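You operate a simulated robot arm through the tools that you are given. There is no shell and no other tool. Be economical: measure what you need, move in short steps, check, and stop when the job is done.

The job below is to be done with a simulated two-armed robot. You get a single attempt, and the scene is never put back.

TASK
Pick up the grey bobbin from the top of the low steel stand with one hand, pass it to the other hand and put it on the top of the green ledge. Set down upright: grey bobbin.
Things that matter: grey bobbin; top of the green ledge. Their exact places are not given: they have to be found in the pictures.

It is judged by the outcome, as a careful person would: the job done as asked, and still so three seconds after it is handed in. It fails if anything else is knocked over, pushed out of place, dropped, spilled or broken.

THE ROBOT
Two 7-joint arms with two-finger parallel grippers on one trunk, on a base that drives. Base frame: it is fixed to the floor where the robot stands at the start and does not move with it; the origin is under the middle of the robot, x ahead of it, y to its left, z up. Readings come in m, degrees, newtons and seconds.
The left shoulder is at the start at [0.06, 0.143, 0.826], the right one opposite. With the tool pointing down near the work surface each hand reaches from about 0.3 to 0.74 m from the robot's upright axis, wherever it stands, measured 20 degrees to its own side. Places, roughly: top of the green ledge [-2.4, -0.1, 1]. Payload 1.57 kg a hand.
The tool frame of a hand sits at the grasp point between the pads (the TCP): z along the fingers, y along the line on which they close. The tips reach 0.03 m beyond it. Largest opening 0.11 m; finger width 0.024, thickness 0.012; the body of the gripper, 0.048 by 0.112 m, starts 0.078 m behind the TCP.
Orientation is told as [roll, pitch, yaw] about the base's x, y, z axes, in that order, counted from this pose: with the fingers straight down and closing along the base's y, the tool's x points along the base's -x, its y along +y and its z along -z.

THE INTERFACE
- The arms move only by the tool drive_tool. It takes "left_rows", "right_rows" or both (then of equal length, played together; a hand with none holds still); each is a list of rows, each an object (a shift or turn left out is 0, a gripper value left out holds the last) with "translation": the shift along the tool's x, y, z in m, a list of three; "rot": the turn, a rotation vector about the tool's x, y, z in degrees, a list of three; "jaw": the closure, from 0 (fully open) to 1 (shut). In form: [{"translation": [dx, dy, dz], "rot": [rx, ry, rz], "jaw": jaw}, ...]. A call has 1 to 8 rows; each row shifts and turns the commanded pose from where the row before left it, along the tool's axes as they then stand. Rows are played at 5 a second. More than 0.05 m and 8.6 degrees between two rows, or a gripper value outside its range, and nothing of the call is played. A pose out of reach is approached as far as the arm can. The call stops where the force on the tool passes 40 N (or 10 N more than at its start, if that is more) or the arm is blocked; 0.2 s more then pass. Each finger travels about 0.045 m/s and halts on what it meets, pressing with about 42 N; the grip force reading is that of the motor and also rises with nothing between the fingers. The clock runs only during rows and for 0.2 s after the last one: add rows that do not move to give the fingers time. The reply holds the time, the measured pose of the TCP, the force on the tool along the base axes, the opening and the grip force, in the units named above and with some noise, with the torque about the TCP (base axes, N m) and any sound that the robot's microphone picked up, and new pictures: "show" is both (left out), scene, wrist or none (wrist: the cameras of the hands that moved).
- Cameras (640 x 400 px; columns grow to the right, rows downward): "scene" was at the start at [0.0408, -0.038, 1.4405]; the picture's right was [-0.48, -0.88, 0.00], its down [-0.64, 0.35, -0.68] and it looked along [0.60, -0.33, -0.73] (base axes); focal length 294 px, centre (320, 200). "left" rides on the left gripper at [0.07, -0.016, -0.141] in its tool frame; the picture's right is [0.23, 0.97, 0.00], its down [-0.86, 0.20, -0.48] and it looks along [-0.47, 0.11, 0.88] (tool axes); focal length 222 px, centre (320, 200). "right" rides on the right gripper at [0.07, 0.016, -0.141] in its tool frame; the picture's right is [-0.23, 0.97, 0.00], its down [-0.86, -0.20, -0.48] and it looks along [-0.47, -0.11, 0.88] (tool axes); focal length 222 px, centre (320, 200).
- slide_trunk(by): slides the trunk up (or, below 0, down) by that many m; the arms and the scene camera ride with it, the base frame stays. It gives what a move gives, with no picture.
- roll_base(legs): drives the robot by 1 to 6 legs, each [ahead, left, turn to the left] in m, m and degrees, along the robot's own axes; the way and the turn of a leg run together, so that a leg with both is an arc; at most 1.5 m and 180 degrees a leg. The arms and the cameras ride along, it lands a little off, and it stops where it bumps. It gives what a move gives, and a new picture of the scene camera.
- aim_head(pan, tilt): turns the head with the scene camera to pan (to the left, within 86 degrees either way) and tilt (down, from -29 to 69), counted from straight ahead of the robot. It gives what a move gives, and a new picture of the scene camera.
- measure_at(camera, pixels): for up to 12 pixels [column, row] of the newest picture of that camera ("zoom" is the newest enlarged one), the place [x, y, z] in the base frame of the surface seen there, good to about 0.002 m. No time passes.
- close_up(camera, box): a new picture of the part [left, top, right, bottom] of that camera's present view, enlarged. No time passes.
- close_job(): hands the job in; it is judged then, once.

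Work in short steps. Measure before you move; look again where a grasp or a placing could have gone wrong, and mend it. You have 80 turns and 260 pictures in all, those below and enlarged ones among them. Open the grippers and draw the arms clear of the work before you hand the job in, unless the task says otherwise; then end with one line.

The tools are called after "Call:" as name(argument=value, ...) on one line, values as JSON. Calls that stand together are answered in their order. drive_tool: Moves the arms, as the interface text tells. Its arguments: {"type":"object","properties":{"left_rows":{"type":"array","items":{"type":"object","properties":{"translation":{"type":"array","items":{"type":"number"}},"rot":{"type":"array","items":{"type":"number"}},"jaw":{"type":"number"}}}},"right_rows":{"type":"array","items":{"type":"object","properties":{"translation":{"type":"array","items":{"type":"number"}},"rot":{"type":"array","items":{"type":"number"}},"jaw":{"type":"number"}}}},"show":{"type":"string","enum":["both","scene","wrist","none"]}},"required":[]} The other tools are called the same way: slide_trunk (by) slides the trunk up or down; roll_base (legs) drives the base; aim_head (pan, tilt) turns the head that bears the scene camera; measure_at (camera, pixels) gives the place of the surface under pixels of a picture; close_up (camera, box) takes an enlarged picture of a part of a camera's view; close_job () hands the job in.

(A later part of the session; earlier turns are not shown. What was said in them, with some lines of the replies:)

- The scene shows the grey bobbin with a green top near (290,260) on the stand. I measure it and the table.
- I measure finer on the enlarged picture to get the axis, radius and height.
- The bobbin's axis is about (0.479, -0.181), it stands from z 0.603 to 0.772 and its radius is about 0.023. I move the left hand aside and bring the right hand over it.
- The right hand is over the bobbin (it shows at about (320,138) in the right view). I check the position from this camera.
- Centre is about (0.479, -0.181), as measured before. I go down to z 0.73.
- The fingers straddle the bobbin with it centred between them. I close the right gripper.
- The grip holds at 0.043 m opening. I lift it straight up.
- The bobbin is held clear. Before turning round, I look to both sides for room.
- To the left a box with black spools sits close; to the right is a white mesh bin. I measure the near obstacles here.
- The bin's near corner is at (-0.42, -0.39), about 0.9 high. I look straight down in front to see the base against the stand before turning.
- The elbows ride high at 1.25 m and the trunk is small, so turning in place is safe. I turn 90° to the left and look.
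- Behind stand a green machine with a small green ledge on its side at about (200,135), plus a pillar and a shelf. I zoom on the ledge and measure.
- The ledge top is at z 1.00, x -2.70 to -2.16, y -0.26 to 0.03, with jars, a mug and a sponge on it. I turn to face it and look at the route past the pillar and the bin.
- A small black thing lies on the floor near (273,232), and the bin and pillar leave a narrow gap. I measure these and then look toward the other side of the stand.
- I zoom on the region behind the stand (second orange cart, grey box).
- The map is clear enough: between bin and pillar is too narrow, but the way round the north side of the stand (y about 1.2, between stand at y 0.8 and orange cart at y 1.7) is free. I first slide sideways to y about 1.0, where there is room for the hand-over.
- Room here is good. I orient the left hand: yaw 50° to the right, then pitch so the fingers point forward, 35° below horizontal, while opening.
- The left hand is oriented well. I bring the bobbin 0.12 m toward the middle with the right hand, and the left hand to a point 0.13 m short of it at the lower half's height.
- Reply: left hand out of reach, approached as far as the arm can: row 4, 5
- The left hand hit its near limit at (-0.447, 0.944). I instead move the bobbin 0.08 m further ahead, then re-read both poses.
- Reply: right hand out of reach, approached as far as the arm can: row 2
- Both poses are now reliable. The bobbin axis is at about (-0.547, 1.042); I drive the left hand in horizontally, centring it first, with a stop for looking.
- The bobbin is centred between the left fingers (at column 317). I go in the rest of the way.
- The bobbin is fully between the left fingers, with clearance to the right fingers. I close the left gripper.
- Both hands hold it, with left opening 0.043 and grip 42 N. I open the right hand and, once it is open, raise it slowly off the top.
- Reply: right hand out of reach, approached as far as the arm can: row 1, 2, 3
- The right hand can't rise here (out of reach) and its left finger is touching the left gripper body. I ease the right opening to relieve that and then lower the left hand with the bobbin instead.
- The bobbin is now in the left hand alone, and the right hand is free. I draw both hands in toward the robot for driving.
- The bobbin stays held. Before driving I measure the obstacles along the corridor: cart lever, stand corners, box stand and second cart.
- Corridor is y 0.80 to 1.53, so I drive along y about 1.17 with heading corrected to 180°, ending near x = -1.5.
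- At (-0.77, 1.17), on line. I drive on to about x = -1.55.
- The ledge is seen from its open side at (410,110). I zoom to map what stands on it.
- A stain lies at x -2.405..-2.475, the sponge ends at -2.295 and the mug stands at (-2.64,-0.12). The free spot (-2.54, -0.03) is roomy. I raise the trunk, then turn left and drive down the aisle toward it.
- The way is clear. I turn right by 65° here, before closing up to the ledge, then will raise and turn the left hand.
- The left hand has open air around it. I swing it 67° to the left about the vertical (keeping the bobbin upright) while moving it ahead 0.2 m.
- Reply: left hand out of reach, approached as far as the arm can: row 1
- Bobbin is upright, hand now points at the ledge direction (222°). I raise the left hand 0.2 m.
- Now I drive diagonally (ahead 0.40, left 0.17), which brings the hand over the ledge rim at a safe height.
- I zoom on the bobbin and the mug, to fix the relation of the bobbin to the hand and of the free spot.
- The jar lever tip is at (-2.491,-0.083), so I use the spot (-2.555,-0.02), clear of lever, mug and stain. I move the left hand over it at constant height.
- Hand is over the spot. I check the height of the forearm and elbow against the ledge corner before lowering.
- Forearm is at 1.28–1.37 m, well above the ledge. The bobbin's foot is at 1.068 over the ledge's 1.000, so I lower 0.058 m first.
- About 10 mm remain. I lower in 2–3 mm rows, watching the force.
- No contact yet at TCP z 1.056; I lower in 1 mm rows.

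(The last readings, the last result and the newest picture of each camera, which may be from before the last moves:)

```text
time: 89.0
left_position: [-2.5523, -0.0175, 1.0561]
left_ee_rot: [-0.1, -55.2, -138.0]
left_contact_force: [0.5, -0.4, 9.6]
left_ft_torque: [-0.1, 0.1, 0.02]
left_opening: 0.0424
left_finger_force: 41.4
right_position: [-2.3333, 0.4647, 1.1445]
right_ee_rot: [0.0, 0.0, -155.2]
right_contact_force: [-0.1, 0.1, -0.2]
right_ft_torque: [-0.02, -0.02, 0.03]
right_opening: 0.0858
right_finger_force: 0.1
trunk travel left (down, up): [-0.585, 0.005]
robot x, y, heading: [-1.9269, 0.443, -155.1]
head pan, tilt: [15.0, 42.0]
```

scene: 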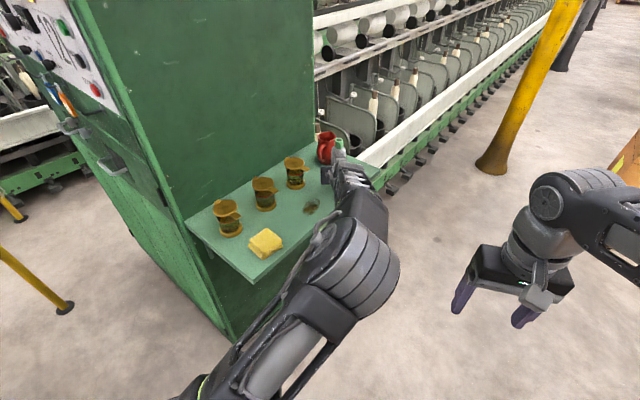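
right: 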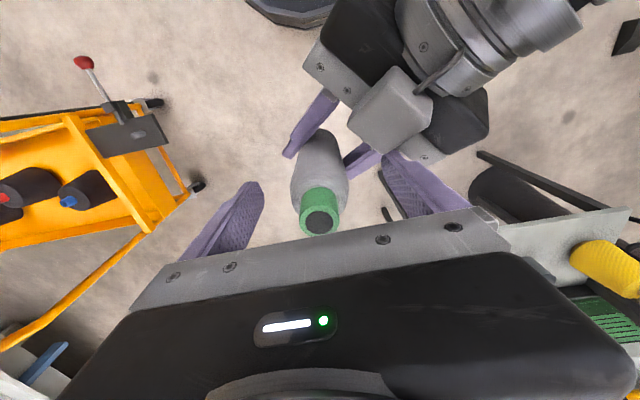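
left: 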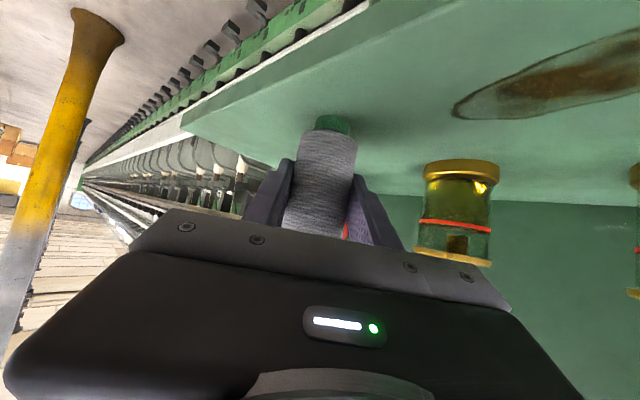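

The foot is on the ledge (10 N up). I open the left jaws partway, slowly, to about 0.064 m.

Call:
drive_tool(left_rows=[{"jaw": 0.6}, {"jaw": 0.55}, {"jaw": 0.5}, {"jaw": 0.42}, {}, {}])

```text
time: 90.4
left_position: [-2.5523, -0.0171, 1.0522]
left_ee_rot: [0.0, -55.0, -138.0]
left_contact_force: [0.2, -0.1, -0.8]
left_ft_torque: [0.02, 0.02, 0.02]
left_opening: 0.0639
left_finger_force: 0.1
right_position: [-2.3349, 0.4648, 1.1438]
right_ee_rot: [0.1, 0.0, -155.2]
right_contact_force: [0.0, 0.8, -0.1]
right_ft_torque: [0.0, 0.02, 0.01]
right_opening: 0.0859
right_finger_force: 0.0
trunk travel left (down, up): [-0.585, 0.005]
robot x, y, heading: [-1.9266, 0.4472, -154.9]
head pan, tilt: [15.0, 42.0]
```

scene: 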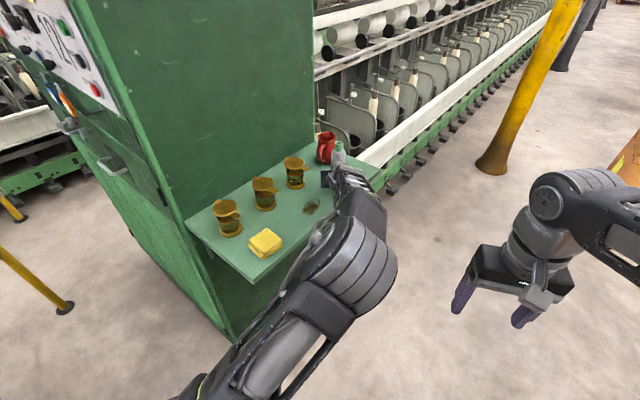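
left: 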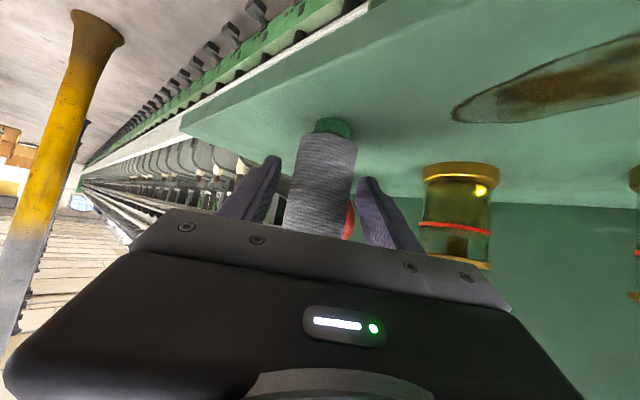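

The bobbin stands free, both fingers clear. I withdraw straight back along the finger line.

Call:
drive_tool(left_rows=[{"translation": [0, 0, -0.015]}, {"translation": [0, 0, -0.025]}, {"translation": [0, 0, -0.03]}, {"translation": [0, 0, -0.03]}, {"translation": [0, 0, -0.04]}, {"translation": [0, 0, -0.04]}, {}])

Call:
close_up(camera="scene", box=[270, 110, 414, 200])

```text
time: 92.0
left_position: [-2.4418, 0.0804, 1.1547]
left_ee_rot: [0.0, -55.0, -138.0]
left_contact_force: [-0.4, -0.9, 0.2]
left_ft_torque: [0.01, -0.03, 0.01]
left_opening: 0.0638
left_finger_force: 0.0
right_position: [-2.3346, 0.4637, 1.1429]
right_ee_rot: [0.0, 0.0, -155.2]
right_contact_force: [1.0, -0.2, 0.1]
right_ft_torque: [-0.02, -0.03, 0.01]
right_opening: 0.0857
right_finger_force: 0.1
trunk travel left (down, up): [-0.585, 0.005]
robot x, y, heading: [-1.9271, 0.4484, -155.3]
head pan, tilt: [15.0, 42.0]
```

scene: 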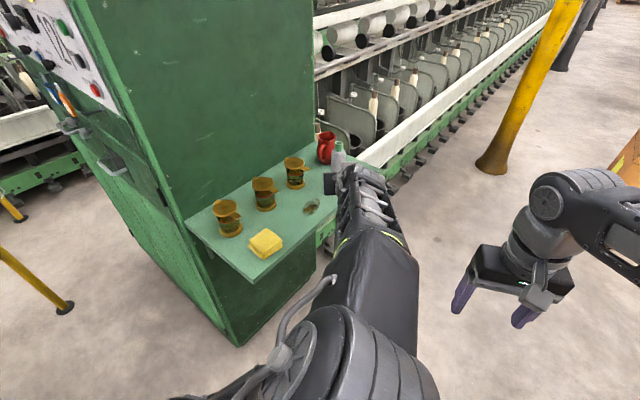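
left: 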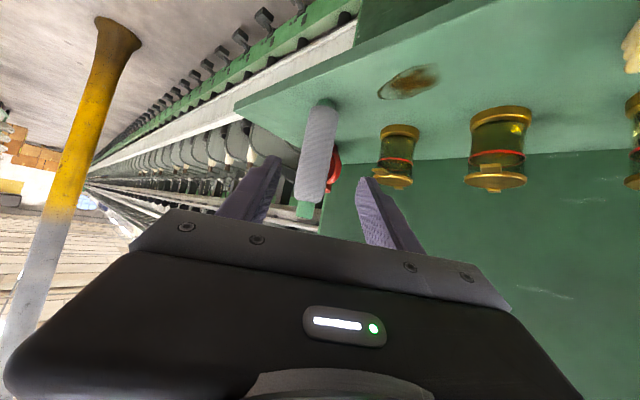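

```text
4.44 times, centred on (342, 155) of scene
```

zoom: 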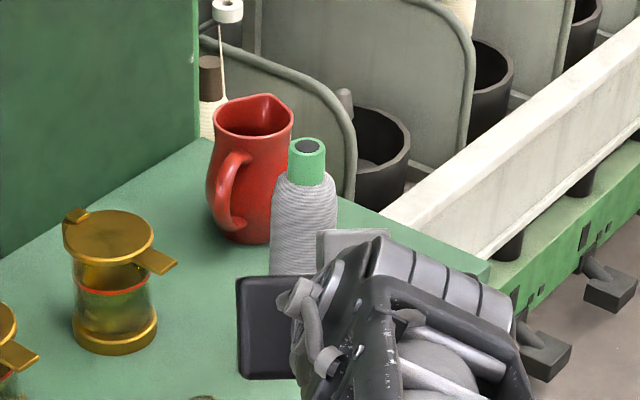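

It stands upright with mug and jars untouched. I draw the left hand further back, then open both grippers.

Call:
drive_tool(left_rows=[{"translation": [0.023, 0, -0.0328]}, {"translation": [0.023, 0, -0.0328]}, {"translation": [0.023, 0, -0.0328]}, {"translation": [0.023, 0, -0.0328], "jaw": 0}, {}, {}], right_rows=[{}, {}, {}, {"jaw": 0}, {}, {}])

Call:
close_up(camera="scene", box=[190, 110, 414, 250])

```text
time: 92.9
left_position: [-2.3225, 0.0691, 1.1184]
left_ee_rot: [1.7, -50.2, -126.9]
left_contact_force: [-0.5, -0.4, 0.7]
left_ft_torque: [-0.02, -0.01, -0.01]
left_opening: 0.086
left_finger_force: 0.1
right_position: [-2.3335, 0.4641, 1.1425]
right_ee_rot: [0.0, -0.1, -155.2]
right_contact_force: [-0.1, 0.7, -0.8]
right_ft_torque: [-0.05, 0.01, 0.02]
right_opening: 0.1081
right_finger_force: 0.1
trunk travel left (down, up): [-0.585, 0.005]
robot x, y, heading: [-1.929, 0.4469, -155.0]
head pan, tilt: [15.0, 42.0]
stopped in row 4 (left hand): the arm was blocked; the commanded pose is now the measured one
```

scene: 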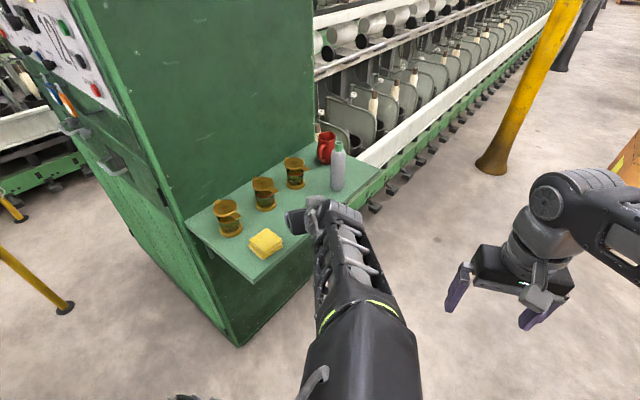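
right: 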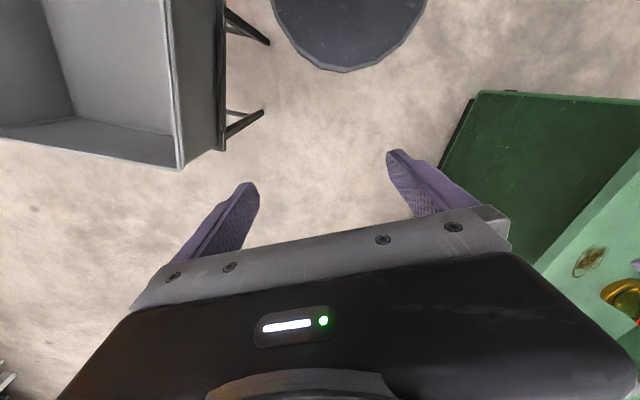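
left: 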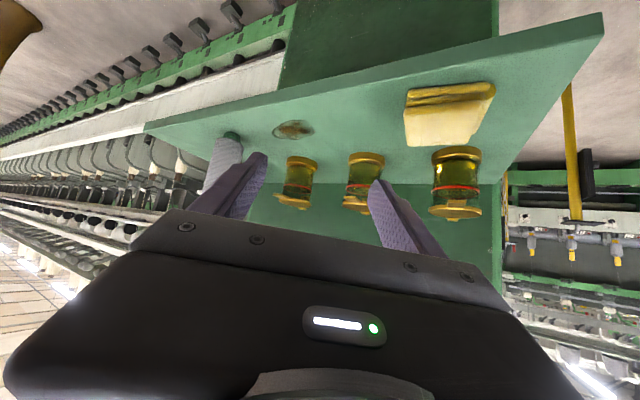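

```text
2.86 times, centred on (302, 180) of scene
```

zoom: 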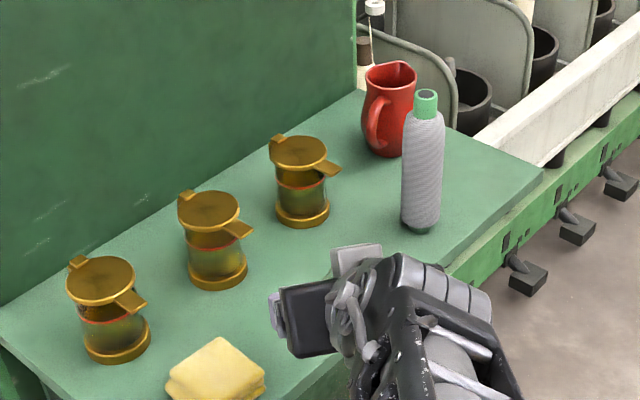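

The bobbin and all neighbours stand as before; the arm just met its own limit. I back the base off along its heading, which takes the hand clear of the ledge at this height.

Call:
roll_base(legs=[[-0.3, 0, 0]])

Call:
close_up(camera="scene", box=[200, 90, 392, 210])

```text
time: 94.9
left_position: [-2.0498, 0.1968, 1.1202]
left_ee_rot: [1.5, -50.0, -126.8]
left_contact_force: [-0.5, -0.3, 0.1]
left_ft_torque: [0.01, -0.01, -0.04]
left_opening: 0.1098
left_finger_force: 0.1
right_position: [-2.0615, 0.5903, 1.1432]
right_ee_rot: [0.0, 0.1, -155.1]
right_contact_force: [0.5, -0.1, 0.1]
right_ft_torque: [0.0, 0.03, 0.0]
right_opening: 0.1103
right_finger_force: 0.0
trunk travel left (down, up): [-0.585, 0.005]
robot x, y, heading: [-1.6549, 0.5696, -155.1]
head pan, tilt: [15.0, 42.0]
```

scene: 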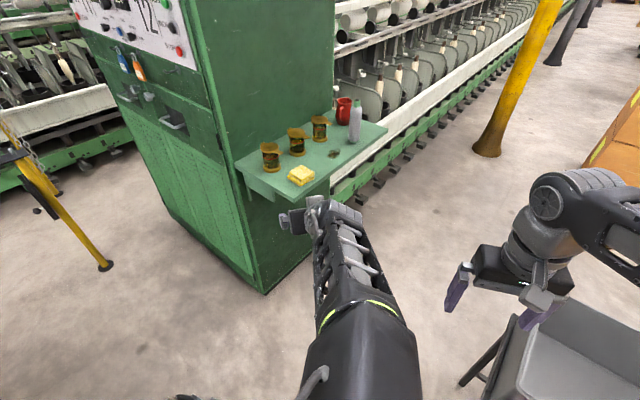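

```text
3.33 times, centred on (296, 150) of scene
```

zoom: 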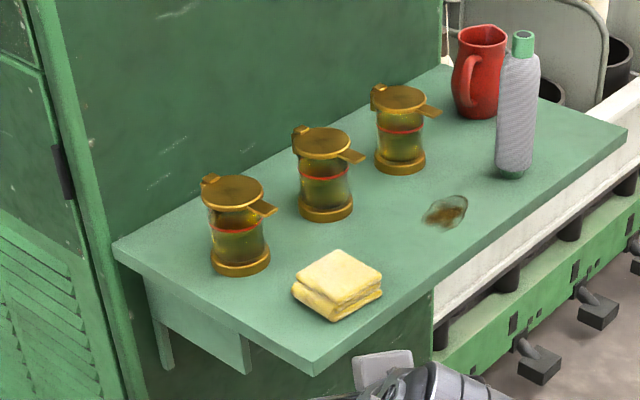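

The bobbin stands upright on the ledge, everything else is in place, both grippers are open and the arms are clear. I hand the job in.

Call:
close_job()

```text
The job is handed in.
```

The job is done and handed in: the grey bobbin was picked up with the right hand, passed to the left, and now stands upright on the green ledge. Nothing else on the ledge moved, both grippers are open, and the arms are clear.
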